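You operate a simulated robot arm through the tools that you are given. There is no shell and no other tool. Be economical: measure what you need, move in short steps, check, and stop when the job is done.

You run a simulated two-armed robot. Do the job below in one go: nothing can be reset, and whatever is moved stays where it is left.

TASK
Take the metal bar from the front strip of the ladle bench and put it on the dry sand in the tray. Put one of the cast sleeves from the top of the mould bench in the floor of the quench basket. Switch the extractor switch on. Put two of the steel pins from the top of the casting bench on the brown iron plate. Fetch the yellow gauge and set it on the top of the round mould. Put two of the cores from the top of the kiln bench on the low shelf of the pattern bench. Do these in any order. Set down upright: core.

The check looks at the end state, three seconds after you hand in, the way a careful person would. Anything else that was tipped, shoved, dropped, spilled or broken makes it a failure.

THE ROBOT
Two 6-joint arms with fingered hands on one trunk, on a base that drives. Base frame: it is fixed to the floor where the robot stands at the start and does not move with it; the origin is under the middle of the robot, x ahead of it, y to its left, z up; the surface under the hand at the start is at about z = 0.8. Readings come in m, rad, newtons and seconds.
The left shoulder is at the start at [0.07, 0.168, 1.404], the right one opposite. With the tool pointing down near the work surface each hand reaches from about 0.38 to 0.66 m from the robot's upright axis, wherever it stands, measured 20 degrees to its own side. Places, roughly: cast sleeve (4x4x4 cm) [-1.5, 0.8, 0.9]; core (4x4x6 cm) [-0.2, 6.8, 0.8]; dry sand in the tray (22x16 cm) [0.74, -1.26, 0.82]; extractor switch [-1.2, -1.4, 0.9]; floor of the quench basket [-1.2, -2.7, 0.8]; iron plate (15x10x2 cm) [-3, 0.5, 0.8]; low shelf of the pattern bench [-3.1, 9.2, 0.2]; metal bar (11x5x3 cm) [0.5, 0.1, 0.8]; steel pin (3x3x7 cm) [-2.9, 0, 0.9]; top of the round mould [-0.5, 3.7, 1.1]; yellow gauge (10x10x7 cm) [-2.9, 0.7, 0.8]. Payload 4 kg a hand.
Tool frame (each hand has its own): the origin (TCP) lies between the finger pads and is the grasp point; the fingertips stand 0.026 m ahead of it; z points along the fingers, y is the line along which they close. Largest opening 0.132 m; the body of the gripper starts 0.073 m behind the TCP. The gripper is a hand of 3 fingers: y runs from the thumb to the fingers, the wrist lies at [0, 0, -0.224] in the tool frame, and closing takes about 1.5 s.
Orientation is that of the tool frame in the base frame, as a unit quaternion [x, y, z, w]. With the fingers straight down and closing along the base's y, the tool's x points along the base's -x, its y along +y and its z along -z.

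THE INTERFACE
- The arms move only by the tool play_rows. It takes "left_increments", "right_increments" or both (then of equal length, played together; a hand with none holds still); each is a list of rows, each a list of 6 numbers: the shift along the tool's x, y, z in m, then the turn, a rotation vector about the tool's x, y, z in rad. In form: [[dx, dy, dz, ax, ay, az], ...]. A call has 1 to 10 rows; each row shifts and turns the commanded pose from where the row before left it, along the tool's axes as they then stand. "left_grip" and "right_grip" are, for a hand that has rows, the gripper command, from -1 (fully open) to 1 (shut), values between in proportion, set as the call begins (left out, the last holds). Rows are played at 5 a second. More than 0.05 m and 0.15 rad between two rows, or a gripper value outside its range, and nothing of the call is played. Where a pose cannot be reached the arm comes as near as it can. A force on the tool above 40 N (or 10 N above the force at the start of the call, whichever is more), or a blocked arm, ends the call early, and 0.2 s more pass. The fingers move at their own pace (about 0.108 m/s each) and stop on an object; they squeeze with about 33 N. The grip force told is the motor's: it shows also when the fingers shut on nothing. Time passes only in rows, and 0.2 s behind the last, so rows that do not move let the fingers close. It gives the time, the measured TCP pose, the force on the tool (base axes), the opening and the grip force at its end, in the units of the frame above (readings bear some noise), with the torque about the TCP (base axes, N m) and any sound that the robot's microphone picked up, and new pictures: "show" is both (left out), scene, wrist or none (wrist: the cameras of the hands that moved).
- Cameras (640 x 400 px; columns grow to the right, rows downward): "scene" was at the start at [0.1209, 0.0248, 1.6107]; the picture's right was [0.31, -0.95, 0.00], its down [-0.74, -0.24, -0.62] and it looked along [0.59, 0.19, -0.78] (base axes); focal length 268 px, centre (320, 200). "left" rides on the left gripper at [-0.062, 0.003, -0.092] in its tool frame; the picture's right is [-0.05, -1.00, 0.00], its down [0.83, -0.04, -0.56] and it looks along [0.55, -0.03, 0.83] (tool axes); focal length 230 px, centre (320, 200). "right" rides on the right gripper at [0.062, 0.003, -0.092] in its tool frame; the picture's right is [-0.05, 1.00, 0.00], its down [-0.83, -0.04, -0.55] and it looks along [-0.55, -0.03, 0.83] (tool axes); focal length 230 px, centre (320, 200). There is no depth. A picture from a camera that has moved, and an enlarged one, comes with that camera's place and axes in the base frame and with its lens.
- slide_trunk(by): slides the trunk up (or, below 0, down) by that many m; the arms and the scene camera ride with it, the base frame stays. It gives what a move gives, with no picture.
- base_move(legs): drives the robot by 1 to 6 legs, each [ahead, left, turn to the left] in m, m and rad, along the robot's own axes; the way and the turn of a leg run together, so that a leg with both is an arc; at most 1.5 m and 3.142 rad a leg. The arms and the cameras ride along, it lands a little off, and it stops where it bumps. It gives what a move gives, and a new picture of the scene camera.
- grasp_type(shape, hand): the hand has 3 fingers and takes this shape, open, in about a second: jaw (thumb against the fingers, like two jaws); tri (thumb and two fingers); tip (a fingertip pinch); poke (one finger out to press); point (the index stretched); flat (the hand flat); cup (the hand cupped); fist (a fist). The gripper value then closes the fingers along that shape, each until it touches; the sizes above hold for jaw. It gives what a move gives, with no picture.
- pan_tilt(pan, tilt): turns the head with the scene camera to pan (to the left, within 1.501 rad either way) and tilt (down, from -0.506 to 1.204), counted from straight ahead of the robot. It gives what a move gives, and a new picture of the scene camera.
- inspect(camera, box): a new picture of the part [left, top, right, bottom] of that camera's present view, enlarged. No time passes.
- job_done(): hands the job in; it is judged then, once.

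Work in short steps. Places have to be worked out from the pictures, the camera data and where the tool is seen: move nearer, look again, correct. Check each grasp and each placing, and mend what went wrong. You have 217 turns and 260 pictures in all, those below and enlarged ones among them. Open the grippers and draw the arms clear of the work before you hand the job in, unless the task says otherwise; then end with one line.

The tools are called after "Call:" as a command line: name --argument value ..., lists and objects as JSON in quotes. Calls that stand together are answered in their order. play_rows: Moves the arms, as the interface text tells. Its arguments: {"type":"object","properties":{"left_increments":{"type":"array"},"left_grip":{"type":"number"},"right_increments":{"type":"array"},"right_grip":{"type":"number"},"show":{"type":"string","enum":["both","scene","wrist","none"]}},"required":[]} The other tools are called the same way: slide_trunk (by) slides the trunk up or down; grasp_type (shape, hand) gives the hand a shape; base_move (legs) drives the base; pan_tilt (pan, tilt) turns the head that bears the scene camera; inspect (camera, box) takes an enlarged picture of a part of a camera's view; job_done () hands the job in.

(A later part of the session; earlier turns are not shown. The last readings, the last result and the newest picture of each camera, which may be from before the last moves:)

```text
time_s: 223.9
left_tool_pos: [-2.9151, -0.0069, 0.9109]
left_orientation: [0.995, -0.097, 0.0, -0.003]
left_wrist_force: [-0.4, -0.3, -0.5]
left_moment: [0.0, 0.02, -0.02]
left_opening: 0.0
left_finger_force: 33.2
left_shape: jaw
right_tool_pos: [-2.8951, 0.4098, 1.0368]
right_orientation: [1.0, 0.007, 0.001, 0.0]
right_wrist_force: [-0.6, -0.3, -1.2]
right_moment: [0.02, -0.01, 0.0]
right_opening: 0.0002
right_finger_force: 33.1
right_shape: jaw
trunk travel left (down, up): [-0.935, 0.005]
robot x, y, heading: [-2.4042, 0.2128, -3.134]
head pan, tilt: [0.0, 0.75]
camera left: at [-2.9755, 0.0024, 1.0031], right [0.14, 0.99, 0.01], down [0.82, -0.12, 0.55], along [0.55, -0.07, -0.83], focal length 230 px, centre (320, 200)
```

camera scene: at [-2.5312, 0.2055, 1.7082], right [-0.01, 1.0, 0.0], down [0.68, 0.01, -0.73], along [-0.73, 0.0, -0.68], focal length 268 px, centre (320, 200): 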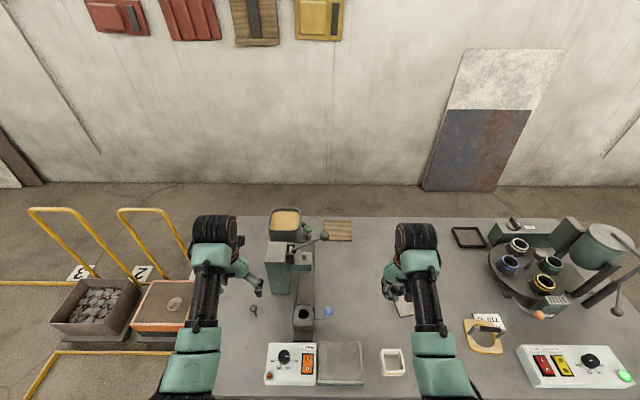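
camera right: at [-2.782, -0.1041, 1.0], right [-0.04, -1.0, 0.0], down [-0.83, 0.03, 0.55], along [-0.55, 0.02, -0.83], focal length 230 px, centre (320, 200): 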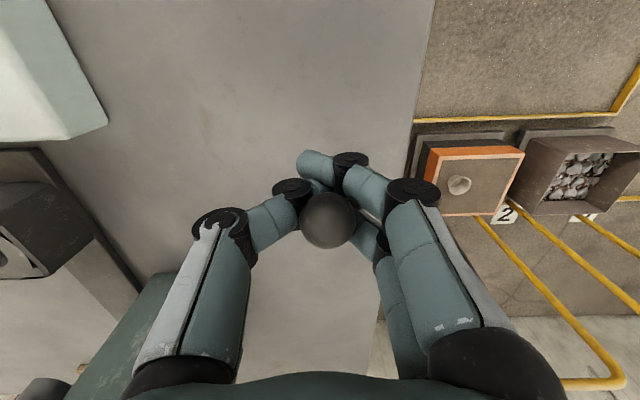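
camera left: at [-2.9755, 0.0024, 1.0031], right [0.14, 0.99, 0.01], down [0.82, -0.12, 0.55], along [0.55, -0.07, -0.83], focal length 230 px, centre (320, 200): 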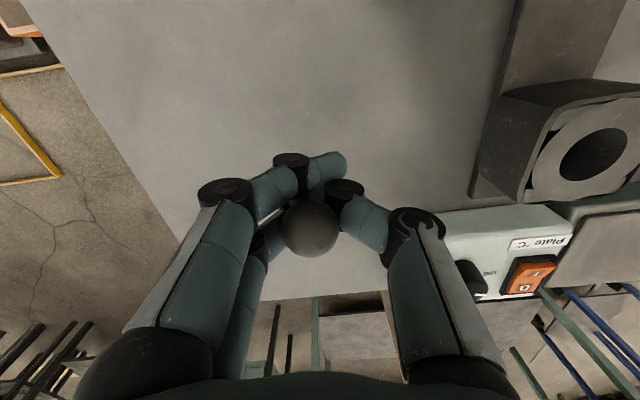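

Both pins held. Raise and pull back the left hand, then strafe north so the right hand comes over the plate.

Call:
play_rows --left_increments '[[0.01, 0, -0.015, 0, 0, 0], [0.01, 0, -0.015, 0, 0, 0], [0.01, 0, -0.015, 0, 0, 0], [0.01, 0, -0.015, 0, 0, 0], [0.01, 0, -0.015, 0, 0, 0], [0.01, 0, -0.015, 0, 0, 0], [0, 0, -0.015, 0, 0, 0], [0, 0, -0.015, 0, 0, 0], [0, 0, 0, 0, 0, 0]]' --show "none"

Call:
base_move --legs '[[0, -0.15, 0], [0.04, 0, 0]]'

Call:
inspect --camera "right" --box '[0, 0, 640, 400]'

```text
time_s: 225.9
left_tool_pos: [-2.8569, -0.0183, 1.0323]
left_orientation: [0.995, -0.096, -0.001, -0.002]
left_wrist_force: [0.9, -0.4, -1.1]
left_moment: [0.0, 0.02, 0.03]
left_opening: 0.0001
left_finger_force: 32.8
left_shape: jaw
right_tool_pos: [-2.8943, 0.4102, 1.0389]
right_orientation: [1.0, 0.008, 0.0, 0.0]
right_wrist_force: [1.0, -0.5, -0.2]
right_moment: [0.02, -0.03, 0.0]
right_opening: 0.0
right_finger_force: 33.3
right_shape: jaw
trunk travel left (down, up): [-0.935, 0.005]
robot x, y, heading: [-2.4056, 0.2115, -3.138]
head pan, tilt: [0.0, 0.75]
```

```text
time_s: 227.8
left_tool_pos: [-2.8895, 0.1318, 1.0361]
left_orientation: [0.995, -0.097, -0.005, -0.003]
left_wrist_force: [1.2, 0.3, -0.6]
left_moment: [-0.02, 0.05, 0.02]
left_opening: 0.0
left_finger_force: 33.6
left_shape: jaw
right_tool_pos: [-2.9274, 0.5592, 1.0416]
right_orientation: [1.0, 0.008, -0.003, 0.0]
right_wrist_force: [0.7, -0.2, -0.1]
right_moment: [-0.02, 0.02, 0.0]
right_opening: 0.0001
right_finger_force: 32.7
right_shape: jaw
trunk travel left (down, up): [-0.935, 0.005]
robot x, y, heading: [-2.4401, 0.3632, -3.133]
head pan, tilt: [0.0, 0.75]
camera scene: at [-2.5652, 0.3622, 1.7087], right [-0.01, 1.0, 0.0], down [0.68, 0.01, -0.74], along [-0.74, 0.0, -0.68], focal length 268 px, centre (320, 200)
```

scene: 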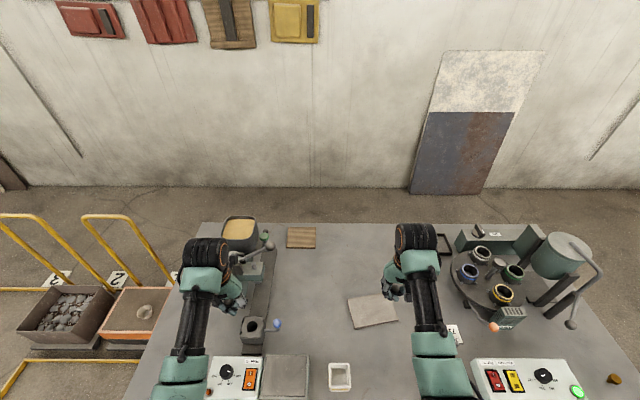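

```text
1.00 times, centred on (320, 200) of right (not enlarged: the box is as wide or as high as the picture)
camera zoom: at [-2.8656, 0.5584, 1.1342], right [-0.04, -1.0, 0.0], down [-0.83, 0.03, 0.56], along [-0.56, 0.02, -0.83], focal length 230 px, centre (320, 200)
```

zoom: 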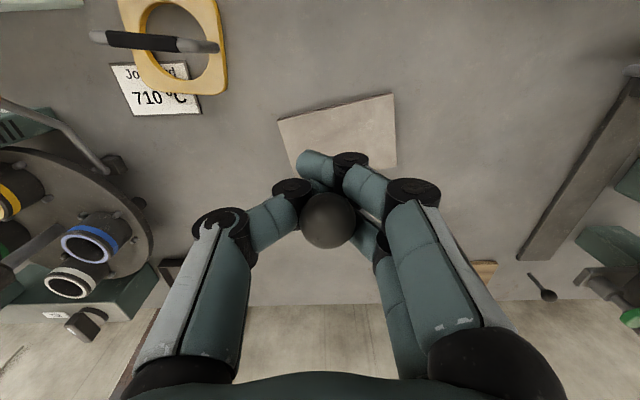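

Plate centre is about (−2.985, 0.533). Bring the right pin over (−2.985, 0.575) and lower to just above.

Call:
play_rows --right_increments '[[-0.02, -0.006, 0, 0, 0, 0], [-0.02, -0.006, 0, 0, 0, 0], [-0.018, -0.005, 0.01, 0, 0, 0], [0, 0, 0.02, 0, 0, 0], [0, 0, 0.02, 0, 0, 0], [0, 0, 0.02, 0, 0, 0], [0, 0, 0.02, 0, 0, 0], [0, 0, 0.02, 0, 0, 0], [0, 0, 0.02, 0, 0, 0], [0, 0, 0, 0, 0, 0]]' --show "wrist"

```text
time_s: 229.9
left_tool_pos: [-2.8972, 0.133, 1.0315]
left_orientation: [0.995, -0.096, 0.0, -0.004]
left_wrist_force: [0.0, -0.1, 0.2]
left_moment: [0.0, 0.01, 0.0]
left_opening: 0.0001
left_finger_force: 33.4
left_shape: jaw
right_tool_pos: [-2.9926, 0.5761, 0.9087]
right_orientation: [1.0, 0.007, 0.001, 0.001]
right_wrist_force: [0.4, -0.4, -0.4]
right_moment: [-0.03, 0.0, 0.01]
right_opening: 0.0001
right_finger_force: 32.8
right_shape: jaw
trunk travel left (down, up): [-0.935, 0.005]
robot x, y, heading: [-2.4457, 0.3638, -3.131]
head pan, tilt: [0.0, 0.75]
camera right: at [-2.9313, 0.5763, 1.0007], right [-0.04, -1.0, 0.0], down [-0.83, 0.03, 0.55], along [-0.55, 0.02, -0.83], focal length 230 px, centre (320, 200)
```

right: 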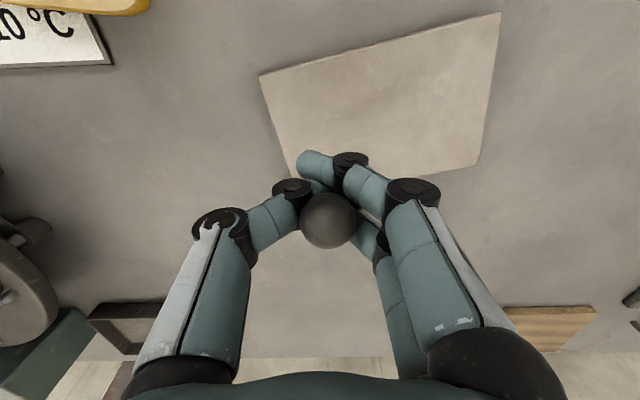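

Pin is over the plate's north half. Shift slightly and lower to contact.

Call:
play_rows --right_increments '[[0.008, 0.004, 0.01, 0, 0, 0], [0, 0, 0.01, 0, 0, 0], [0, 0, 0.006, 0, 0, 0], [0, 0, 0.003, 0, 0, 0], [0, 0, 0.002, 0, 0, 0], [0, 0, 0.002, 0, 0, 0], [0, 0, 0, 0, 0, 0]]' --show "none"

```text
time_s: 231.6
left_tool_pos: [-2.8975, 0.1316, 1.0323]
left_orientation: [0.995, -0.097, -0.001, -0.004]
left_wrist_force: [0.2, 0.1, -0.5]
left_moment: [0.01, 0.0, 0.03]
left_opening: 0.0
left_finger_force: 33.3
left_shape: jaw
right_tool_pos: [-2.9844, 0.5724, 0.8746]
right_orientation: [1.0, 0.007, 0.001, 0.0]
right_wrist_force: [-0.5, -0.1, -0.4]
right_moment: [0.0, -0.03, 0.04]
right_opening: 0.0
right_finger_force: 33.6
right_shape: jaw
trunk travel left (down, up): [-0.935, 0.005]
robot x, y, heading: [-2.4459, 0.3627, -3.135]
head pan, tilt: [0.0, 0.75]
```

No contact yet; continue in 2 mm steps.

Call:
play_rows --right_increments '[[0, 0, 0.002, 0, 0, 0], [0, 0, 0.002, 0, 0, 0], [0, 0, 0.002, 0, 0, 0], [0, 0, 0.002, 0, 0, 0]]' --show "wrist"

```text
time_s: 232.6
left_tool_pos: [-2.8978, 0.132, 1.0319]
left_orientation: [0.995, -0.097, -0.001, -0.004]
left_wrist_force: [0.6, -0.7, 0.6]
left_moment: [-0.01, 0.0, 0.02]
left_opening: 0.0002
left_finger_force: 32.7
left_shape: jaw
right_tool_pos: [-2.9839, 0.5731, 0.8665]
right_orientation: [1.0, 0.007, 0.002, 0.0]
right_wrist_force: [0.1, -0.2, 0.0]
right_moment: [0.02, 0.03, -0.04]
right_opening: 0.0002
right_finger_force: 32.8
right_shape: jaw
trunk travel left (down, up): [-0.935, 0.005]
robot x, y, heading: [-2.4438, 0.364, -3.139]
head pan, tilt: [0.0, 0.75]
camera right: at [-2.9239, 0.5713, 0.9598], right [-0.04, -1.0, 0.0], down [-0.83, 0.03, 0.55], along [-0.55, 0.02, -0.83], focal length 230 px, centre (320, 200)
```

right: 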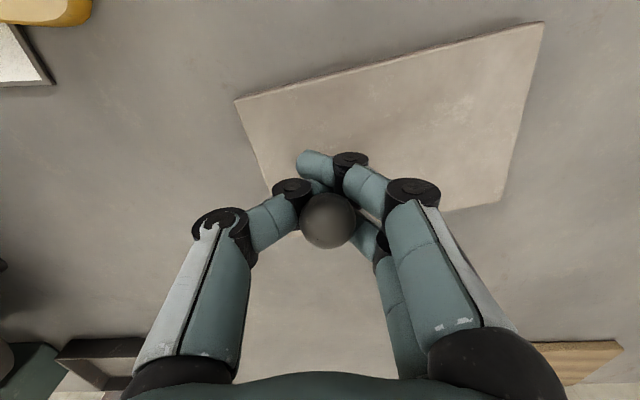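

Plate seems thin; keep lowering in 2 mm steps.

Call:
play_rows --right_increments '[[0, 0, 0.002, 0, 0, 0], [0, 0, 0.002, 0, 0, 0], [0, 0, 0.002, 0, 0, 0]]' --show "none"

```text
time_s: 233.3
left_tool_pos: [-2.8966, 0.1325, 1.0314]
left_orientation: [0.995, -0.097, -0.001, -0.004]
left_wrist_force: [-0.3, -0.6, -0.5]
left_moment: [0.0, 0.01, -0.02]
left_opening: 0.0
left_finger_force: 33.3
left_shape: jaw
right_tool_pos: [-2.9851, 0.5723, 0.8601]
right_orientation: [1.0, 0.008, 0.001, 0.001]
right_wrist_force: [0.3, 0.7, 2.8]
right_moment: [0.01, 0.0, 0.01]
right_opening: 0.0001
right_finger_force: 32.8
right_shape: jaw
trunk travel left (down, up): [-0.935, 0.005]
robot x, y, heading: [-2.4409, 0.3632, -3.13]
head pan, tilt: [0.0, 0.75]
```

Contact at z≈0.860. Open gently and look.

Call:
play_rows --right_increments '[[0, 0, 0, 0, 0, 0], [0, 0, 0, 0, 0, 0], [0, 0, 0, 0, 0, 0], [0, 0, 0, 0, 0, 0]]' --right_grip 0.1 --show "wrist"

```text
time_s: 234.3
left_tool_pos: [-2.8963, 0.1307, 1.0322]
left_orientation: [0.995, -0.096, 0.0, -0.004]
left_wrist_force: [0.0, 1.0, 0.1]
left_moment: [0.01, 0.01, -0.01]
left_opening: 0.0
left_finger_force: 33.3
left_shape: jaw
right_tool_pos: [-2.9853, 0.5732, 0.8601]
right_orientation: [1.0, 0.008, 0.001, 0.001]
right_wrist_force: [-0.7, 0.0, -0.4]
right_moment: [0.0, 0.0, 0.02]
right_opening: 0.059
right_finger_force: 0.1
right_shape: jaw
trunk travel left (down, up): [-0.935, 0.005]
robot x, y, heading: [-2.4461, 0.3637, -3.129]
head pan, tilt: [0.0, 0.75]
camera right: at [-2.9238, 0.5713, 0.9531], right [-0.04, -1.0, 0.0], down [-0.83, 0.03, 0.55], along [-0.55, 0.02, -0.83], focal length 230 px, centre (320, 200)
```

right: 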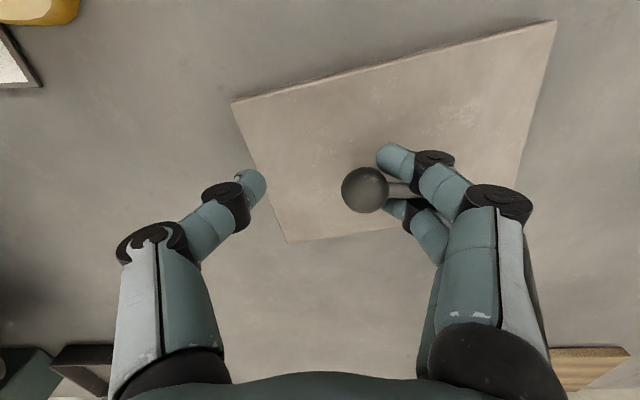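

The pin has gone to lying on the plate, head at the middle, stem between the two fingers. Lift straight up slowly and check.

Call:
play_rows --right_increments '[[0, 0, -0.005, 0, 0, 0], [0, 0, -0.005, 0, 0, 0], [0, 0, -0.01, 0, 0, 0], [0, 0, -0.01, 0, 0, 0], [0, 0, -0.01, 0, 0, 0]]' --show "wrist"

```text
time_s: 235.6
left_tool_pos: [-2.8966, 0.1324, 1.0325]
left_orientation: [0.995, -0.097, 0.0, -0.003]
left_wrist_force: [0.4, 0.1, -0.5]
left_moment: [0.01, -0.01, -0.02]
left_opening: 0.0
left_finger_force: 33.6
left_shape: jaw
right_tool_pos: [-2.9836, 0.5717, 0.9023]
right_orientation: [1.0, 0.008, 0.002, 0.0]
right_wrist_force: [-0.9, 0.0, -0.5]
right_moment: [0.04, 0.0, 0.02]
right_opening: 0.0589
right_finger_force: 0.0
right_shape: jaw
trunk travel left (down, up): [-0.935, 0.005]
robot x, y, heading: [-2.4439, 0.3646, -3.135]
head pan, tilt: [0.0, 0.75]
camera right: at [-2.9228, 0.5713, 0.9938], right [-0.04, -1.0, 0.0], down [-0.83, 0.03, 0.55], along [-0.55, 0.02, -0.83], focal length 230 px, centre (320, 200)
```

right: 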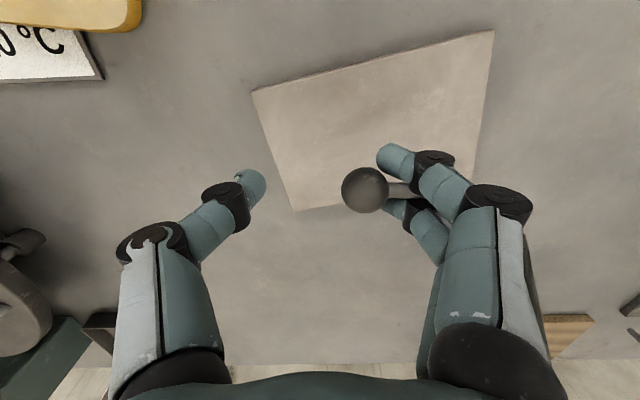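

The stem is wedged between the two fingers. I shift 3 cm north so it lies on the plate's north half, lower until contact, and then change the hand shape to spread the fingers.

Call:
play_rows --right_increments '[[0.006, -0.015, 0, 0, 0, 0], [0.006, -0.013, 0, 0, 0, 0], [0, 0, 0.01, 0, 0, 0], [0, 0, 0.01, 0, 0, 0], [0, 0, 0.01, 0, 0, 0], [0, 0, 0.01, 0, 0, 0], [0, 0, 0.003, 0, 0, 0], [0, 0, 0.003, 0, 0, 0], [0, 0, 0, 0, 0, 0]]' --show "wrist"

```text
time_s: 237.6
left_tool_pos: [-2.8949, 0.1304, 1.0327]
left_orientation: [0.995, -0.097, -0.001, -0.004]
left_wrist_force: [0.8, -0.4, 0.5]
left_moment: [-0.01, -0.04, 0.01]
left_opening: 0.0004
left_finger_force: 32.9
left_shape: jaw
right_tool_pos: [-2.9734, 0.6007, 0.8584]
right_orientation: [1.0, 0.006, -0.003, 0.001]
right_wrist_force: [0.8, -0.8, 20.9]
right_moment: [-0.75, -0.05, 0.01]
right_opening: 0.0595
right_finger_force: 0.1
right_shape: jaw
trunk travel left (down, up): [-0.935, 0.005]
robot x, y, heading: [-2.4421, 0.3658, -3.138]
head pan, tilt: [0.0, 0.75]
camera right: at [-2.9112, 0.5994, 0.9503], right [-0.04, -1.0, 0.0], down [-0.83, 0.03, 0.56], along [-0.56, 0.02, -0.83], focal length 230 px, centre (320, 200)
```

right: 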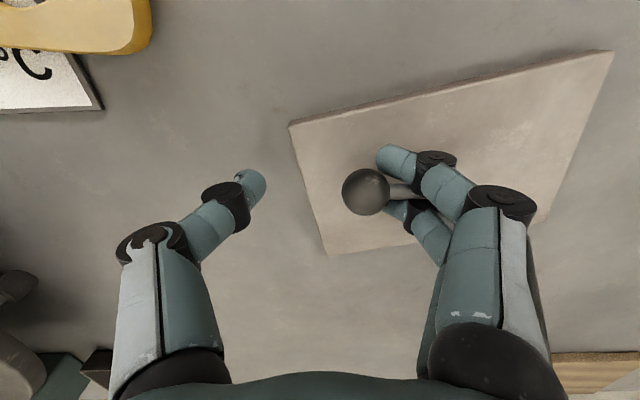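

Contact (21 N). Ease up 3 mm and change to "tri" shape to spread the fingers.

Call:
play_rows --right_increments '[[0, 0, -0.003, 0, 0, 0], [0, 0, 0, 0, 0, 0]]' --show "none"

Call:
grasp_type --shape "tri" --hand "right"

Call:
inspect --camera "right" --box '[0, 0, 640, 400]'

```text
time_s: 238.2
left_tool_pos: [-2.8954, 0.131, 1.0312]
left_orientation: [0.995, -0.096, -0.002, -0.003]
left_wrist_force: [0.8, -0.7, 0.4]
left_moment: [-0.02, 0.0, -0.03]
left_opening: 0.0
left_finger_force: 32.6
left_shape: jaw
right_tool_pos: [-2.9715, 0.6008, 0.8583]
right_orientation: [1.0, 0.008, 0.0, 0.0]
right_wrist_force: [-3.4, -0.1, 12.0]
right_moment: [-0.39, 0.05, -0.13]
right_opening: 0.0593
right_finger_force: 0.1
right_shape: jaw
trunk travel left (down, up): [-0.935, 0.005]
robot x, y, heading: [-2.4448, 0.363, -3.131]
head pan, tilt: [0.0, 0.75]
```

```text
time_s: 239.1
left_tool_pos: [-2.897, 0.1309, 1.0311]
left_orientation: [0.995, -0.097, -0.001, -0.003]
left_wrist_force: [-0.1, -0.1, 0.3]
left_moment: [-0.02, 0.0, 0.0]
left_opening: 0.0004
left_finger_force: 32.7
left_shape: jaw
right_tool_pos: [-2.9723, 0.6006, 0.8568]
right_orientation: [1.0, 0.008, 0.002, 0.001]
right_wrist_force: [1.6, 0.9, 1.4]
right_moment: [-0.07, -0.02, 0.03]
right_opening: 0.1319
right_finger_force: 0.1
right_shape: tri
trunk travel left (down, up): [-0.935, 0.005]
robot x, y, heading: [-2.4462, 0.3643, -3.135]
head pan, tilt: [0.0, 0.75]
```

```text
1.00 times, centred on (320, 200) of right (not enlarged: the box is as wide or as high as the picture)
camera zoom: at [-2.9096, 0.5997, 0.9496], right [-0.04, -1.0, 0.0], down [-0.83, 0.03, 0.55], along [-0.55, 0.02, -0.83], focal length 230 px, centre (320, 200)
```

zoom: 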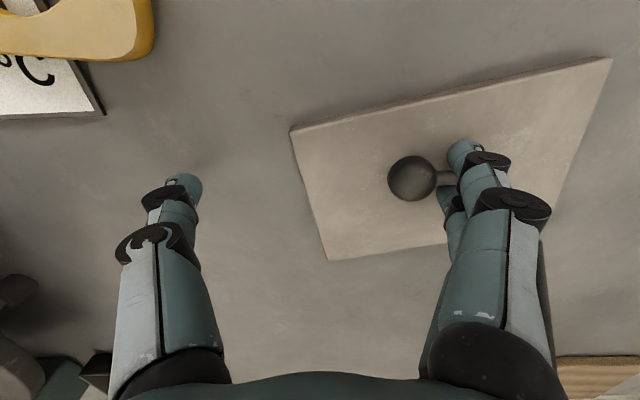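

Lift a little to see whether the pin stays.

Call:
play_rows --right_increments '[[0, 0, -0.005, 0, 0, 0], [0, 0, -0.01, 0, 0, 0], [0, 0, -0.01, 0, 0, 0], [0, 0, 0, 0, 0, 0]]' --show "wrist"

```text
time_s: 240.1
left_tool_pos: [-2.8972, 0.1325, 1.0315]
left_orientation: [0.995, -0.096, 0.0, -0.004]
left_wrist_force: [-1.2, 0.1, -0.1]
left_moment: [0.02, -0.02, 0.0]
left_opening: 0.0003
left_finger_force: 32.8
left_shape: jaw
right_tool_pos: [-2.9728, 0.6008, 0.8822]
right_orientation: [1.0, 0.008, 0.001, 0.001]
right_wrist_force: [-0.3, 0.1, 0.1]
right_moment: [0.01, 0.01, -0.01]
right_opening: 0.132
right_finger_force: 0.0
right_shape: tri
trunk travel left (down, up): [-0.935, 0.005]
robot x, y, heading: [-2.4452, 0.3617, -3.133]
head pan, tilt: [0.0, 0.75]
camera right: at [-2.9118, 0.5995, 0.9756], right [-0.04, -1.0, 0.0], down [-0.83, 0.03, 0.55], along [-0.55, 0.02, -0.83], focal length 230 px, centre (320, 200)
```

right: 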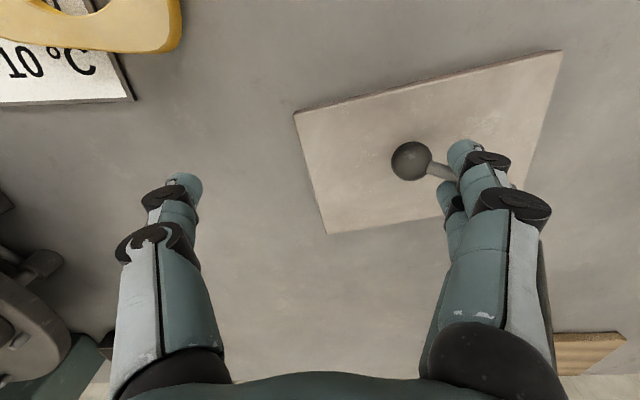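

The pin stays lying on the plate. Raise clear and look from above.

Call:
play_rows --right_increments '[[0, 0, -0.02, 0, 0, 0], [0, 0, -0.02, 0, 0, 0], [0, 0, -0.02, 0, 0, 0], [0, 0, -0.02, 0, 0, 0], [0, 0, -0.02, 0, 0, 0], [0, 0, -0.02, 0, 0, 0], [0, 0, -0.02, 0, 0, 0], [0, 0, 0, 0, 0, 0]]' --show "both"

```text
time_s: 241.8
left_tool_pos: [-2.8964, 0.1311, 1.0314]
left_orientation: [0.995, -0.097, -0.001, -0.003]
left_wrist_force: [-0.7, 0.0, -0.8]
left_moment: [0.02, 0.02, -0.01]
left_opening: 0.0001
left_finger_force: 33.0
left_shape: jaw
right_tool_pos: [-2.9738, 0.5997, 1.0236]
right_orientation: [1.0, 0.008, 0.001, 0.001]
right_wrist_force: [-0.7, 0.0, 0.3]
right_moment: [-0.02, 0.02, -0.02]
right_opening: 0.1319
right_finger_force: 0.0
right_shape: tri
trunk travel left (down, up): [-0.935, 0.005]
robot x, y, heading: [-2.4457, 0.3632, -3.133]
head pan, tilt: [0.0, 0.75]
camera scene: at [-2.5775, 0.3637, 1.7076], right [-0.01, 1.0, 0.0], down [0.68, 0.01, -0.73], along [-0.73, -0.01, -0.68], focal length 268 px, centre (320, 200)
camera right: at [-2.9126, 0.599, 1.1149], right [-0.04, -1.0, 0.0], down [-0.83, 0.03, 0.55], along [-0.55, 0.02, -0.83], focal length 230 px, centre (320, 200)
```

scene: 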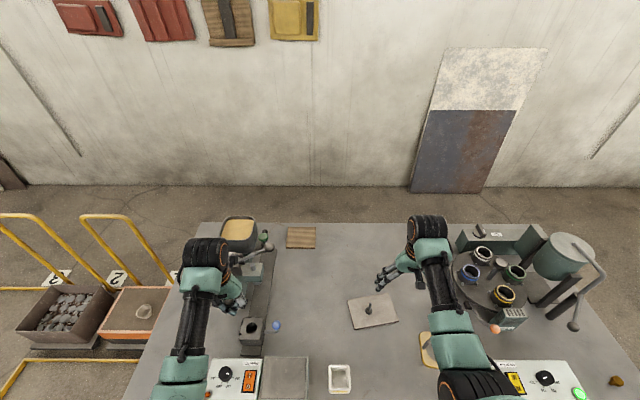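
right: 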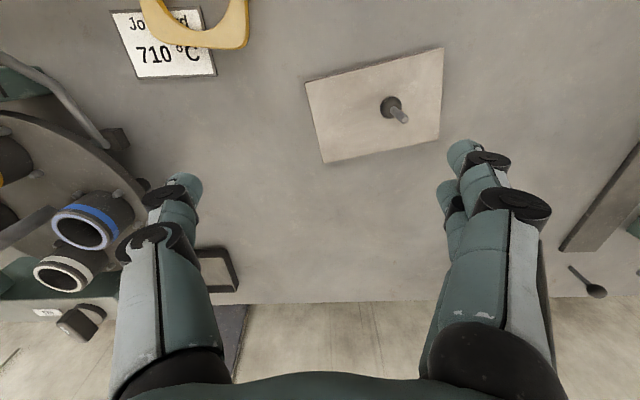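

Enlarge the plate in the scene view.

Call:
inspect --camera "scene" --box '[330, 280, 420, 340]'

```text
6.67 times, centred on (375, 310) of scene
camera zoom: at [-2.5775, 0.3637, 1.7076], right [-0.01, 1.0, 0.0], down [0.68, 0.01, -0.73], along [-0.73, -0.01, -0.68], focal length 1786 px, centre (-47, -533)
```

zoom: 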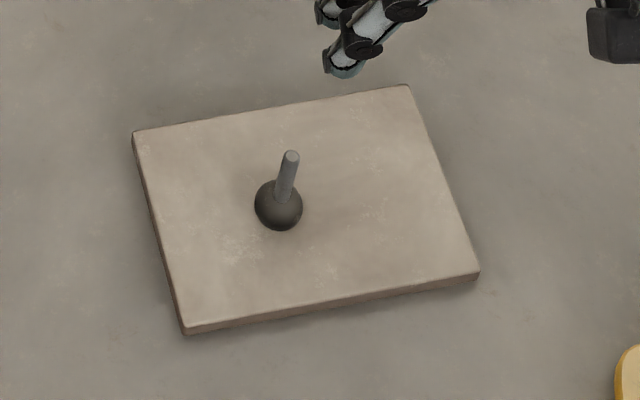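

The pin stands on the plate on its weighted head — fine. For the left pin I retract the right hand, shift and turn the robot right by ~0.6 rad so the left hand reaches the plate's north half.

Call:
play_rows --right_increments '[[0.012, 0, 0, 0, 0, 0], [0.012, 0, 0, 0, 0, 0], [0.012, 0, 0, 0, 0, 0], [0.012, 0, 0, 0, 0, 0], [0.012, 0, 0, 0, 0, 0], [0.012, 0, 0, 0, 0, 0]]' --show "none"

Call:
base_move --legs '[[-0.045, -0.114, 0], [0, 0, -0.6]]'

Call:
pan_tilt --pan 0.35 --tilt 0.8

```text
time_s: 243.2
left_tool_pos: [-2.8968, 0.1315, 1.0304]
left_orientation: [0.995, -0.097, -0.001, -0.004]
left_wrist_force: [0.2, 0.2, -1.0]
left_moment: [0.03, 0.02, 0.01]
left_opening: 0.0002
left_finger_force: 33.7
left_shape: jaw
right_tool_pos: [-2.9006, 0.6012, 1.0243]
right_orientation: [1.0, 0.007, 0.001, 0.001]
right_wrist_force: [1.0, 0.5, 0.8]
right_moment: [-0.02, 0.02, 0.0]
right_opening: 0.1319
right_finger_force: 0.0
right_shape: tri
trunk travel left (down, up): [-0.935, 0.005]
robot x, y, heading: [-2.4466, 0.3632, -3.135]
head pan, tilt: [0.0, 0.75]
```

```text
time_s: 246.2
left_tool_pos: [-2.9043, 0.542, 1.0309]
left_orientation: [0.922, -0.387, 0.001, -0.003]
left_wrist_force: [0.2, 0.6, -0.3]
left_moment: [-0.03, -0.01, 0.0]
left_opening: 0.0
left_finger_force: 33.3
left_shape: jaw
right_tool_pos: [-2.6426, 0.9328, 1.023]
right_orientation: [0.957, -0.29, 0.001, 0.001]
right_wrist_force: [-0.3, 0.0, 0.1]
right_moment: [-0.02, 0.02, -0.03]
right_opening: 0.132
right_finger_force: 0.1
right_shape: tri
trunk travel left (down, up): [-0.935, 0.005]
robot x, y, heading: [-2.3985, 0.4764, 2.543]
head pan, tilt: [0.0, 0.75]
camera scene: at [-2.5111, 0.5521, 1.7076], right [0.56, 0.83, 0.0], down [0.57, -0.38, -0.73], along [-0.61, 0.41, -0.68], focal length 268 px, centre (320, 200)
```

scene: 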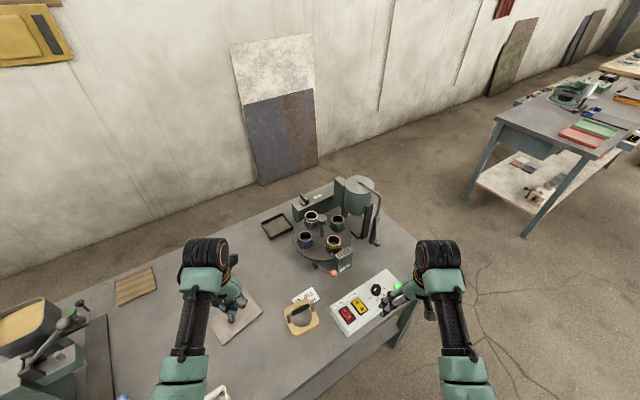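

```text
time_s: 247.0
left_tool_pos: [-2.9039, 0.542, 1.0326]
left_orientation: [0.922, -0.387, 0.0, -0.004]
left_wrist_force: [0.4, 0.4, -1.3]
left_moment: [-0.01, 0.01, 0.01]
left_opening: 0.0
left_finger_force: 32.7
left_shape: jaw
right_tool_pos: [-2.6426, 0.9321, 1.0227]
right_orientation: [0.957, -0.289, 0.001, 0.0]
right_wrist_force: [-0.8, 0.5, -0.1]
right_moment: [-0.02, -0.01, -0.02]
right_opening: 0.1321
right_finger_force: 0.0
right_shape: tri
trunk travel left (down, up): [-0.935, 0.005]
robot x, y, heading: [-2.3975, 0.4768, 2.548]
head pan, tilt: [0.351, 0.799]
camera scene: at [-2.5202, 0.5257, 1.7036], right [0.24, 0.97, 0.0], down [0.7, -0.17, -0.7], along [-0.68, 0.17, -0.72], focal length 268 px, centre (320, 200)
```

scene: 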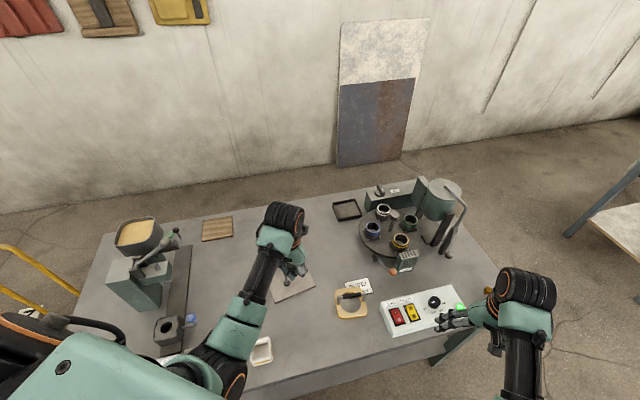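

Left hand: I plan to lower the pin on the plate's north part. Lower the trunk 6 cm for reach, move over and go down part way.

Call:
slide_trunk --by -0.06

Call:
play_rows --left_increments '[[-0.015, 0.002, 0, 0, 0, 0], [-0.015, 0.002, 0, 0, 0, 0], [-0.015, 0.002, 0, 0, 0, 0], [-0.015, 0.002, 0, 0, 0, 0], [-0.015, 0.002, 0, 0, 0, 0], [-0.015, 0.003, 0, 0, 0, 0], [0, 0, 0.015, 0, 0, 0], [0, 0, 0.015, 0, 0, 0], [0, 0, 0.015, 0, 0, 0], [0, 0, 0, 0, 0, 0]]' --show "wrist"

```text
time_s: 248.0
left_tool_pos: [-2.9041, 0.5425, 0.9711]
left_orientation: [0.922, -0.387, 0.001, -0.003]
left_wrist_force: [-0.4, -0.7, -0.7]
left_moment: [-0.01, 0.01, -0.03]
left_opening: 0.0001
left_finger_force: 32.8
left_shape: jaw
right_tool_pos: [-2.6437, 0.9321, 0.9641]
right_orientation: [0.957, -0.289, 0.001, 0.002]
right_wrist_force: [-0.9, -0.2, -0.1]
right_moment: [0.01, 0.04, -0.02]
right_opening: 0.1321
right_finger_force: 0.0
right_shape: tri
trunk travel left (down, up): [-0.875, 0.065]
robot x, y, heading: [-2.3976, 0.4727, 2.55]
head pan, tilt: [0.351, 0.799]
```

```text
time_s: 250.2
left_tool_pos: [-2.9756, 0.599, 0.9272]
left_orientation: [0.922, -0.386, 0.0, -0.004]
left_wrist_force: [-0.3, -0.4, -0.5]
left_moment: [0.03, 0.0, -0.01]
left_opening: 0.0
left_finger_force: 32.5
left_shape: jaw
right_tool_pos: [-2.6423, 0.932, 0.9618]
right_orientation: [0.957, -0.289, 0.0, 0.001]
right_wrist_force: [-0.8, 0.4, -0.2]
right_moment: [-0.01, 0.0, 0.0]
right_opening: 0.1321
right_finger_force: 0.1
right_shape: tri
trunk travel left (down, up): [-0.875, 0.065]
robot x, y, heading: [-2.3983, 0.4792, 2.546]
head pan, tilt: [0.351, 0.799]
camera left: at [-3.0209, 0.6402, 1.0179], right [0.68, 0.74, 0.01], down [0.61, -0.57, 0.55], along [0.41, -0.37, -0.83], focal length 230 px, centre (320, 200)
```

left: 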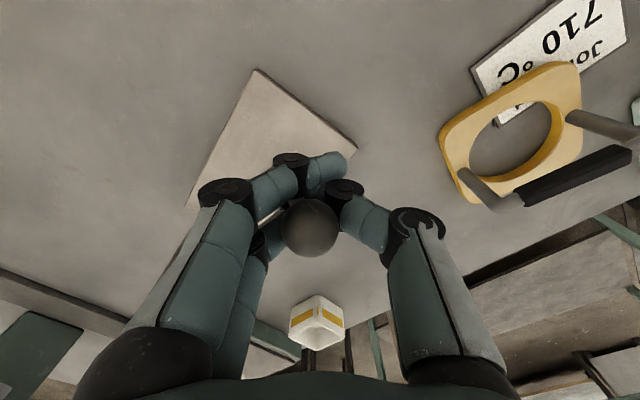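

Continue down toward contact.

Call:
play_rows --left_increments '[[0, 0, 0.015, 0, 0, 0], [0, 0, 0.015, 0, 0, 0], [0, 0, 0.015, 0, 0, 0], [0, 0, 0.012, 0, 0, 0], [0, 0, 0.003, 0, 0, 0], [0, 0, 0.002, 0, 0, 0], [0, 0, 0.002, 0, 0, 0], [0, 0, 0.002, 0, 0, 0]]' --show "wrist"

```text
time_s: 252.0
left_tool_pos: [-2.9759, 0.5988, 0.8623]
left_orientation: [0.922, -0.386, 0.0, -0.003]
left_wrist_force: [0.0, -0.3, 0.3]
left_moment: [0.01, -0.01, -0.01]
left_opening: 0.0
left_finger_force: 32.8
left_shape: jaw
right_tool_pos: [-2.6421, 0.9313, 0.9624]
right_orientation: [0.957, -0.29, 0.0, 0.001]
right_wrist_force: [0.7, -0.8, -0.1]
right_moment: [0.0, 0.0, -0.04]
right_opening: 0.1319
right_finger_force: 0.0
right_shape: tri
trunk travel left (down, up): [-0.875, 0.065]
robot x, y, heading: [-2.3979, 0.4794, 2.551]
head pan, tilt: [0.351, 0.799]
camera left: at [-3.0205, 0.6399, 0.9529], right [0.68, 0.74, 0.01], down [0.61, -0.57, 0.55], along [0.41, -0.37, -0.83], focal length 230 px, centre (320, 200)
```

left: 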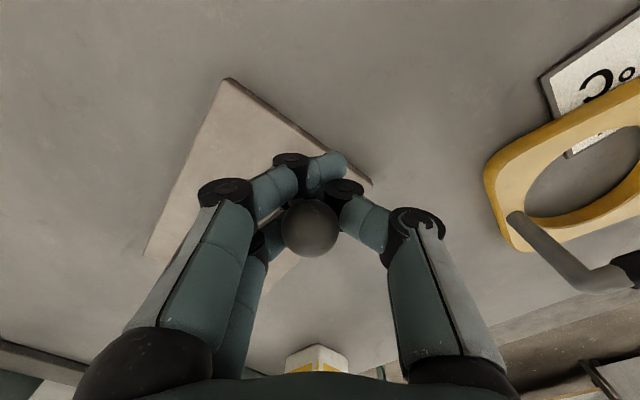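

Touch down fully, then open to the partial width as before.

Call:
play_rows --left_increments '[[0, 0, 0.002, 0, 0, 0], [0, 0, 0.001, 0, 0, 0], [0, 0, 0, 0, 0, 0]]' --show "none"

Call:
play_rows --left_increments '[[0, 0, 0, 0, 0, 0], [0, 0, 0, 0, 0, 0], [0, 0, 0, 0, 0, 0]]' --left_grip 0.4 --show "wrist"

```text
time_s: 252.8
left_tool_pos: [-2.9749, 0.5988, 0.8585]
left_orientation: [0.922, -0.388, 0.001, -0.004]
left_wrist_force: [0.0, 0.1, 2.2]
left_moment: [-0.06, 0.04, -0.01]
left_opening: 0.0002
left_finger_force: 32.7
left_shape: jaw
right_tool_pos: [-2.642, 0.9319, 0.9627]
right_orientation: [0.957, -0.29, 0.001, 0.002]
right_wrist_force: [0.4, 0.1, -0.4]
right_moment: [0.02, 0.02, -0.02]
right_opening: 0.1321
right_finger_force: 0.0
right_shape: tri
trunk travel left (down, up): [-0.875, 0.065]
robot x, y, heading: [-2.4012, 0.4742, 2.548]
head pan, tilt: [0.351, 0.799]
```

```text
time_s: 253.6
left_tool_pos: [-2.9762, 0.5983, 0.8579]
left_orientation: [0.922, -0.387, 0.0, -0.003]
left_wrist_force: [0.3, 0.9, 3.3]
left_moment: [-0.05, 0.08, -0.02]
left_opening: 0.0386
left_finger_force: 0.0
left_shape: jaw
right_tool_pos: [-2.643, 0.9317, 0.9627]
right_orientation: [0.957, -0.288, 0.0, 0.002]
right_wrist_force: [0.1, -0.1, 0.4]
right_moment: [-0.01, 0.01, 0.0]
right_opening: 0.1321
right_finger_force: 0.1
right_shape: tri
trunk travel left (down, up): [-0.875, 0.065]
robot x, y, heading: [-2.4002, 0.4745, 2.545]
head pan, tilt: [0.351, 0.799]
camera left: at [-3.0198, 0.6395, 0.9504], right [0.68, 0.74, 0.01], down [0.61, -0.57, 0.55], along [0.41, -0.37, -0.83], focal length 230 px, centre (320, 200)
```

left: 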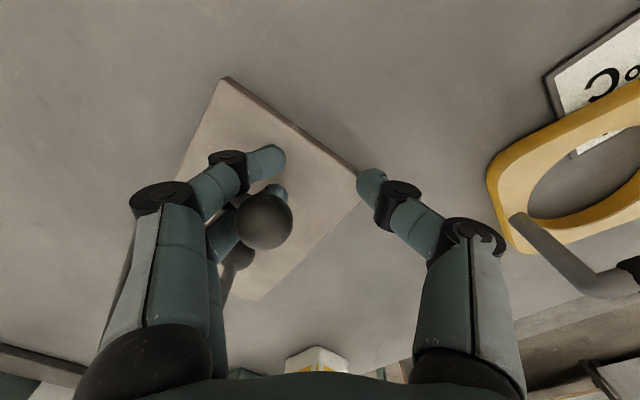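

Pin B leans into the fingers and pin A's stem is close behind them. Lift 2 cm and move away (−tool y).

Call:
play_rows --left_increments '[[0, 0, -0.01, 0, 0, 0], [0, 0, -0.012, 0, 0, 0], [0, -0.01, 0, 0, 0, 0], [0, -0.01, 0, 0, 0, 0], [0, -0.01, 0, 0, 0, 0], [0, 0, 0, 0, 0, 0]]' --show "wrist"

```text
time_s: 255.0
left_tool_pos: [-2.954, 0.6199, 0.881]
left_orientation: [0.922, -0.387, 0.001, -0.004]
left_wrist_force: [-0.8, 0.2, -0.1]
left_moment: [0.0, -0.02, -0.01]
left_opening: 0.0392
left_finger_force: 0.0
left_shape: jaw
right_tool_pos: [-2.6421, 0.9312, 0.9618]
right_orientation: [0.957, -0.289, 0.001, 0.001]
right_wrist_force: [-0.1, -0.3, -0.5]
right_moment: [0.02, -0.01, -0.05]
right_opening: 0.132
right_finger_force: 0.1
right_shape: tri
trunk travel left (down, up): [-0.875, 0.065]
robot x, y, heading: [-2.3992, 0.4755, 2.545]
head pan, tilt: [0.351, 0.799]
camera left: at [-2.9996, 0.6608, 0.9721], right [0.68, 0.74, 0.01], down [0.61, -0.57, 0.55], along [0.41, -0.37, -0.83], focal length 230 px, centre (320, 200)
```

left: 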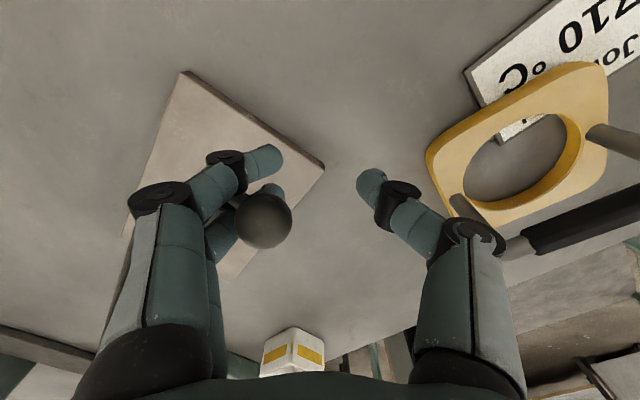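

The gauge stands where the thumb would open. I rotate the hand by +0.78 rad so fingers point west, and shift so release ends on the plate's north half.

Call:
play_rows --left_increments '[[0, 0, -0.01, 0, 0, 0.13], [0, 0, 0, 0, 0, 0.13], [0, 0, 0, 0, 0, 0.13], [0, 0, 0, 0, 0, 0.13], [0, 0, 0, 0, 0, 0.13], [0, 0, 0, 0, 0, 0.13], [0.012, -0.013, 0, 0, 0, 0], [0.012, -0.013, 0, 0, 0, 0], [0.011, -0.013, 0, 0, 0, 0], [0, 0, 0, 0, 0, 0]]' --show "wrist"

```text
time_s: 257.2
left_tool_pos: [-2.9164, 0.5848, 0.8893]
left_orientation: [-0.706, 0.708, 0.0, 0.003]
left_wrist_force: [0.4, 0.0, -0.1]
left_moment: [0.02, -0.05, 0.01]
left_opening: 0.0391
left_finger_force: 0.1
left_shape: jaw
right_tool_pos: [-2.6417, 0.9329, 0.9629]
right_orientation: [0.957, -0.289, 0.001, 0.0]
right_wrist_force: [-0.3, -0.1, -0.2]
right_moment: [-0.04, 0.0, -0.01]
right_opening: 0.132
right_finger_force: 0.2
right_shape: tri
trunk travel left (down, up): [-0.875, 0.065]
robot x, y, heading: [-2.4009, 0.4762, 2.549]
head pan, tilt: [0.351, 0.799]
camera left: at [-2.9183, 0.6459, 0.9806], right [1.0, 0.05, 0.0], down [0.04, -0.83, 0.55], along [0.03, -0.55, -0.83], focal length 230 px, centre (320, 200)
```

left: 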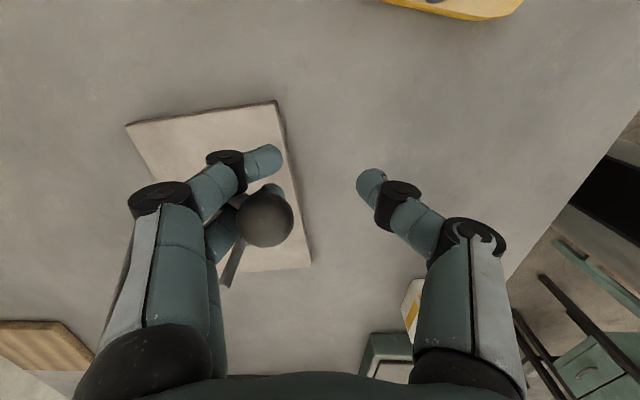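

Lower to contact.

Call:
play_rows --left_increments '[[0, 0.005, 0.01, 0, 0, 0], [0, 0, 0.01, 0, 0, 0], [0, 0, 0.005, 0, 0, 0], [0, 0, 0.003, 0, 0, 0], [0, 0, 0.003, 0, 0, 0]]' --show "none"

```text
time_s: 258.4
left_tool_pos: [-2.9218, 0.5853, 0.8592]
left_orientation: [-0.705, 0.709, 0.002, 0.003]
left_wrist_force: [-0.4, -0.2, 3.0]
left_moment: [-0.01, 0.06, -0.02]
left_opening: 0.0394
left_finger_force: 0.1
left_shape: jaw
right_tool_pos: [-2.6418, 0.932, 0.9633]
right_orientation: [0.957, -0.29, 0.001, 0.002]
right_wrist_force: [0.2, -0.2, -0.4]
right_moment: [0.04, 0.01, 0.02]
right_opening: 0.132
right_finger_force: 0.0
right_shape: tri
trunk travel left (down, up): [-0.875, 0.065]
robot x, y, heading: [-2.3959, 0.477, 2.547]
head pan, tilt: [0.351, 0.799]
```

Contact. Change the left hand to tri to release.

Call:
grasp_type --shape "tri" --hand "left"

Call:
inspect --camera "left" --box '[0, 0, 640, 400]'

```text
time_s: 259.3
left_tool_pos: [-2.9207, 0.5835, 0.8595]
left_orientation: [-0.706, 0.709, 0.0, 0.002]
left_wrist_force: [-0.3, -0.7, -0.2]
left_moment: [-0.02, -0.03, -0.01]
left_opening: 0.1316
left_finger_force: 0.0
left_shape: tri
right_tool_pos: [-2.6418, 0.9326, 0.9622]
right_orientation: [0.957, -0.29, 0.001, 0.002]
right_wrist_force: [0.2, 0.4, 0.2]
right_moment: [0.0, -0.02, 0.01]
right_opening: 0.1321
right_finger_force: 0.1
right_shape: tri
trunk travel left (down, up): [-0.875, 0.065]
robot x, y, heading: [-2.3993, 0.4803, 2.545]
head pan, tilt: [0.351, 0.799]
```

```text
1.00 times, centred on (320, 200) of left (not enlarged: the box is as wide or as high as the picture)
camera zoom: at [-2.9225, 0.6454, 0.9501], right [1.0, 0.05, 0.0], down [0.04, -0.83, 0.55], along [0.03, -0.55, -0.83], focal length 230 px, centre (320, 200)
```

zoom: 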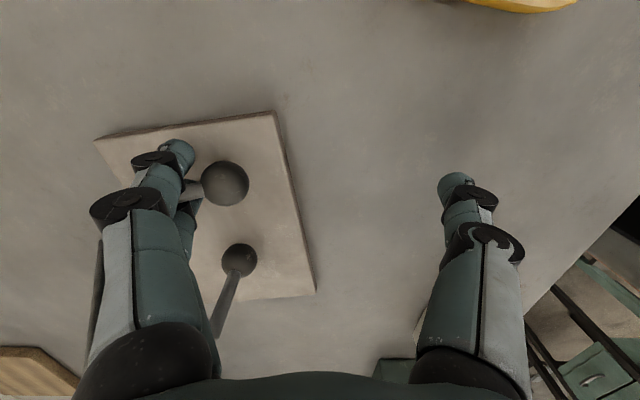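

Lift slowly and check.

Call:
play_rows --left_increments '[[0, 0, -0.005, 0, 0, 0], [0, 0, -0.01, 0, 0, 0], [0, 0, -0.01, 0, 0, 0], [0, 0, 0, 0, 0, 0]]' --show "wrist"

```text
time_s: 260.3
left_tool_pos: [-2.9198, 0.584, 0.8833]
left_orientation: [-0.706, 0.708, 0.001, 0.004]
left_wrist_force: [-1.1, 0.7, -0.9]
left_moment: [-0.03, -0.01, 0.02]
left_opening: 0.1321
left_finger_force: 0.1
left_shape: tri
right_tool_pos: [-2.643, 0.9321, 0.9626]
right_orientation: [0.958, -0.288, 0.001, 0.001]
right_wrist_force: [0.3, 0.4, 0.0]
right_moment: [0.03, 0.01, 0.02]
right_opening: 0.132
right_finger_force: 0.1
right_shape: tri
trunk travel left (down, up): [-0.875, 0.065]
robot x, y, heading: [-2.4005, 0.4746, 2.548]
head pan, tilt: [0.351, 0.799]
camera left: at [-2.9231, 0.6459, 0.9754], right [1.0, 0.05, 0.0], down [0.04, -0.83, 0.55], along [0.03, -0.55, -0.83], focal length 230 px, centre (320, 200)
```

left: 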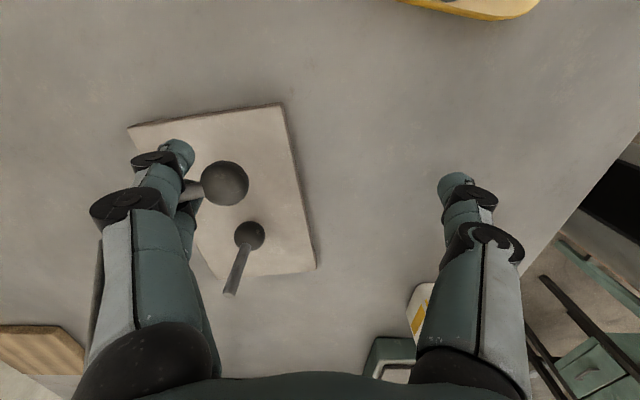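

The pin is still wedged. Press down further (as worked for the other hand) to push it loose.

Call:
play_rows --left_increments '[[0, 0, 0.01, 0, 0, 0], [0, 0, 0.01, 0, 0, 0], [0, 0, 0.004, 0, 0, 0], [0, 0, 0.003, 0, 0, 0], [0, 0, 0.003, 0, 0, 0], [0, 0, 0.003, 0, 0, 0]]' --show "wrist"

```text
time_s: 261.7
left_tool_pos: [-2.9191, 0.5858, 0.8545]
left_orientation: [-0.706, 0.708, 0.004, 0.002]
left_wrist_force: [7.7, -0.9, 21.3]
left_moment: [-0.11, 1.52, 0.14]
left_opening: 0.1316
left_finger_force: 0.2
left_shape: tri
right_tool_pos: [-2.64, 0.9311, 0.9654]
right_orientation: [0.957, -0.289, -0.001, 0.001]
right_wrist_force: [0.1, -0.2, -0.1]
right_moment: [0.0, -0.01, 0.01]
right_opening: 0.1322
right_finger_force: 0.2
right_shape: tri
trunk travel left (down, up): [-0.875, 0.065]
robot x, y, heading: [-2.3973, 0.4754, 2.55]
head pan, tilt: [0.351, 0.799]
camera left: at [-2.9213, 0.6463, 0.9467], right [1.0, 0.05, 0.0], down [0.04, -0.84, 0.55], along [0.02, -0.55, -0.84], focal length 230 px, centre (320, 200)
```

left: 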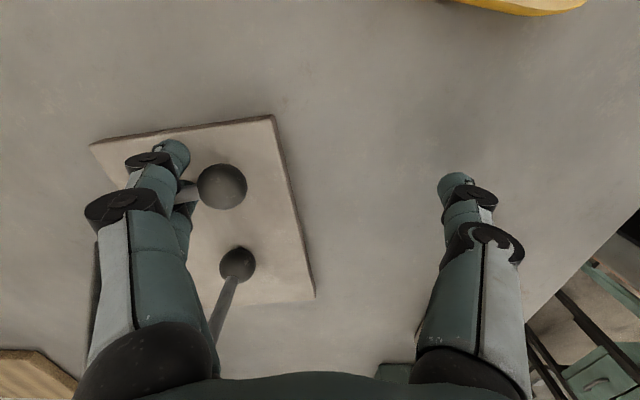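

Lift and see whether it let go.

Call:
play_rows --left_increments '[[0, 0, -0.005, 0, 0, 0], [0, 0, -0.01, 0, 0, 0], [0, 0, -0.01, 0, 0, 0], [0, 0, 0, 0, 0, 0]]' --show "wrist"

```text
time_s: 262.7
left_tool_pos: [-2.9211, 0.5837, 0.8738]
left_orientation: [-0.706, 0.708, 0.0, 0.004]
left_wrist_force: [-0.5, 0.0, -0.3]
left_moment: [-0.01, 0.01, 0.03]
left_opening: 0.1318
left_finger_force: 0.1
left_shape: tri
right_tool_pos: [-2.6435, 0.933, 0.9635]
right_orientation: [0.957, -0.289, 0.0, 0.001]
right_wrist_force: [-0.1, -0.2, -0.9]
right_moment: [0.03, 0.0, -0.03]
right_opening: 0.1318
right_finger_force: 0.0
right_shape: tri
trunk travel left (down, up): [-0.875, 0.065]
robot x, y, heading: [-2.3986, 0.4793, 2.546]
head pan, tilt: [0.351, 0.799]
camera left: at [-2.9235, 0.6455, 0.9668], right [1.0, 0.05, 0.01], down [0.04, -0.83, 0.55], along [0.03, -0.55, -0.83], focal length 230 px, centre (320, 200)
```

left: 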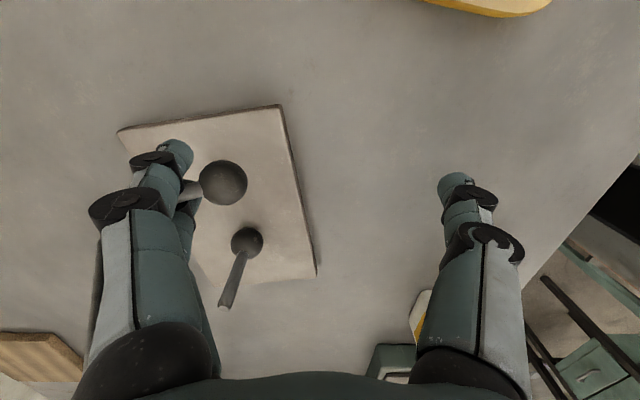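

Still wedged. Repeat the other hand's successful sequence: jaw, partly closed, press to ~15–20 N, then tri.

Call:
grasp_type --shape "jaw" --hand "left"

Call:
play_rows --left_increments '[[0, 0.02, 0, 0, 0, 0], [0, 0.015, 0, 0, 0, 0], [0, 0, 0, 0, 0, 0], [0, 0, 0, 0, 0, 0]]' --left_grip 0.1 --show "wrist"

```text
time_s: 263.6
left_tool_pos: [-2.921, 0.5837, 0.8745]
left_orientation: [-0.706, 0.708, 0.001, 0.002]
left_wrist_force: [0.3, 0.3, -0.8]
left_moment: [0.01, 0.0, 0.02]
left_opening: 0.132
left_finger_force: 0.0
left_shape: jaw
right_tool_pos: [-2.6428, 0.9318, 0.9623]
right_orientation: [0.957, -0.289, 0.001, 0.001]
right_wrist_force: [-0.5, 0.6, 0.0]
right_moment: [0.03, -0.01, 0.02]
right_opening: 0.1319
right_finger_force: 0.1
right_shape: tri
trunk travel left (down, up): [-0.875, 0.065]
robot x, y, heading: [-2.3979, 0.4762, 2.545]
head pan, tilt: [0.351, 0.799]
```

```text
time_s: 264.6
left_tool_pos: [-2.9577, 0.5856, 0.8736]
left_orientation: [-0.706, 0.708, 0.001, 0.004]
left_wrist_force: [0.8, 0.8, -0.5]
left_moment: [0.01, 0.05, 0.01]
left_opening: 0.06
left_finger_force: 0.0
left_shape: jaw
right_tool_pos: [-2.6427, 0.9331, 0.9636]
right_orientation: [0.957, -0.289, 0.001, 0.001]
right_wrist_force: [0.4, 0.1, 0.3]
right_moment: [-0.01, 0.0, 0.01]
right_opening: 0.132
right_finger_force: 0.1
right_shape: tri
trunk travel left (down, up): [-0.875, 0.065]
robot x, y, heading: [-2.4017, 0.4746, 2.547]
head pan, tilt: [0.351, 0.799]
camera left: at [-2.9594, 0.6458, 0.9665], right [1.0, 0.05, 0.0], down [0.04, -0.83, 0.55], along [0.03, -0.55, -0.83], focal length 230 px, centre (320, 200)
```

left: 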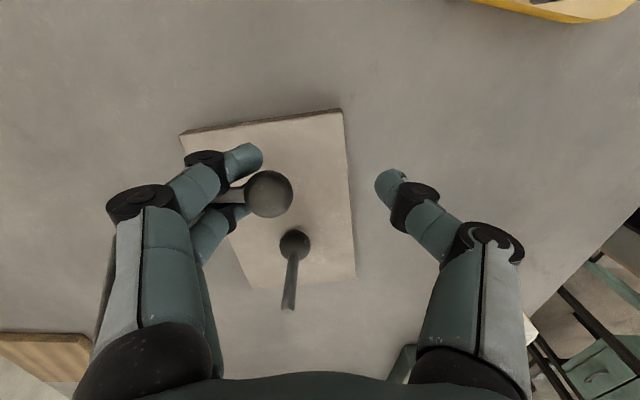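

Shift 2 cm east, then press down.

Call:
play_rows --left_increments '[[0, -0.02, 0, 0, 0, 0], [0, 0, 0.008, 0, 0, 0], [0, 0, 0.004, 0, 0, 0], [0, 0, 0.003, 0, 0, 0], [0, 0, 0.003, 0, 0, 0], [0, 0, 0.003, 0, 0, 0]]' --show "none"

```text
time_s: 266.0
left_tool_pos: [-2.9373, 0.5852, 0.8578]
left_orientation: [-0.706, 0.709, 0.004, 0.001]
left_wrist_force: [-1.3, -1.9, 17.2]
left_moment: [-0.13, 0.66, 0.08]
left_opening: 0.0597
left_finger_force: 0.0
left_shape: jaw
right_tool_pos: [-2.6408, 0.9312, 0.9644]
right_orientation: [0.957, -0.289, 0.0, 0.001]
right_wrist_force: [-0.7, 0.0, -0.4]
right_moment: [0.01, 0.04, -0.01]
right_opening: 0.132
right_finger_force: 0.1
right_shape: tri
trunk travel left (down, up): [-0.875, 0.065]
robot x, y, heading: [-2.398, 0.4768, 2.547]
head pan, tilt: [0.351, 0.799]
```

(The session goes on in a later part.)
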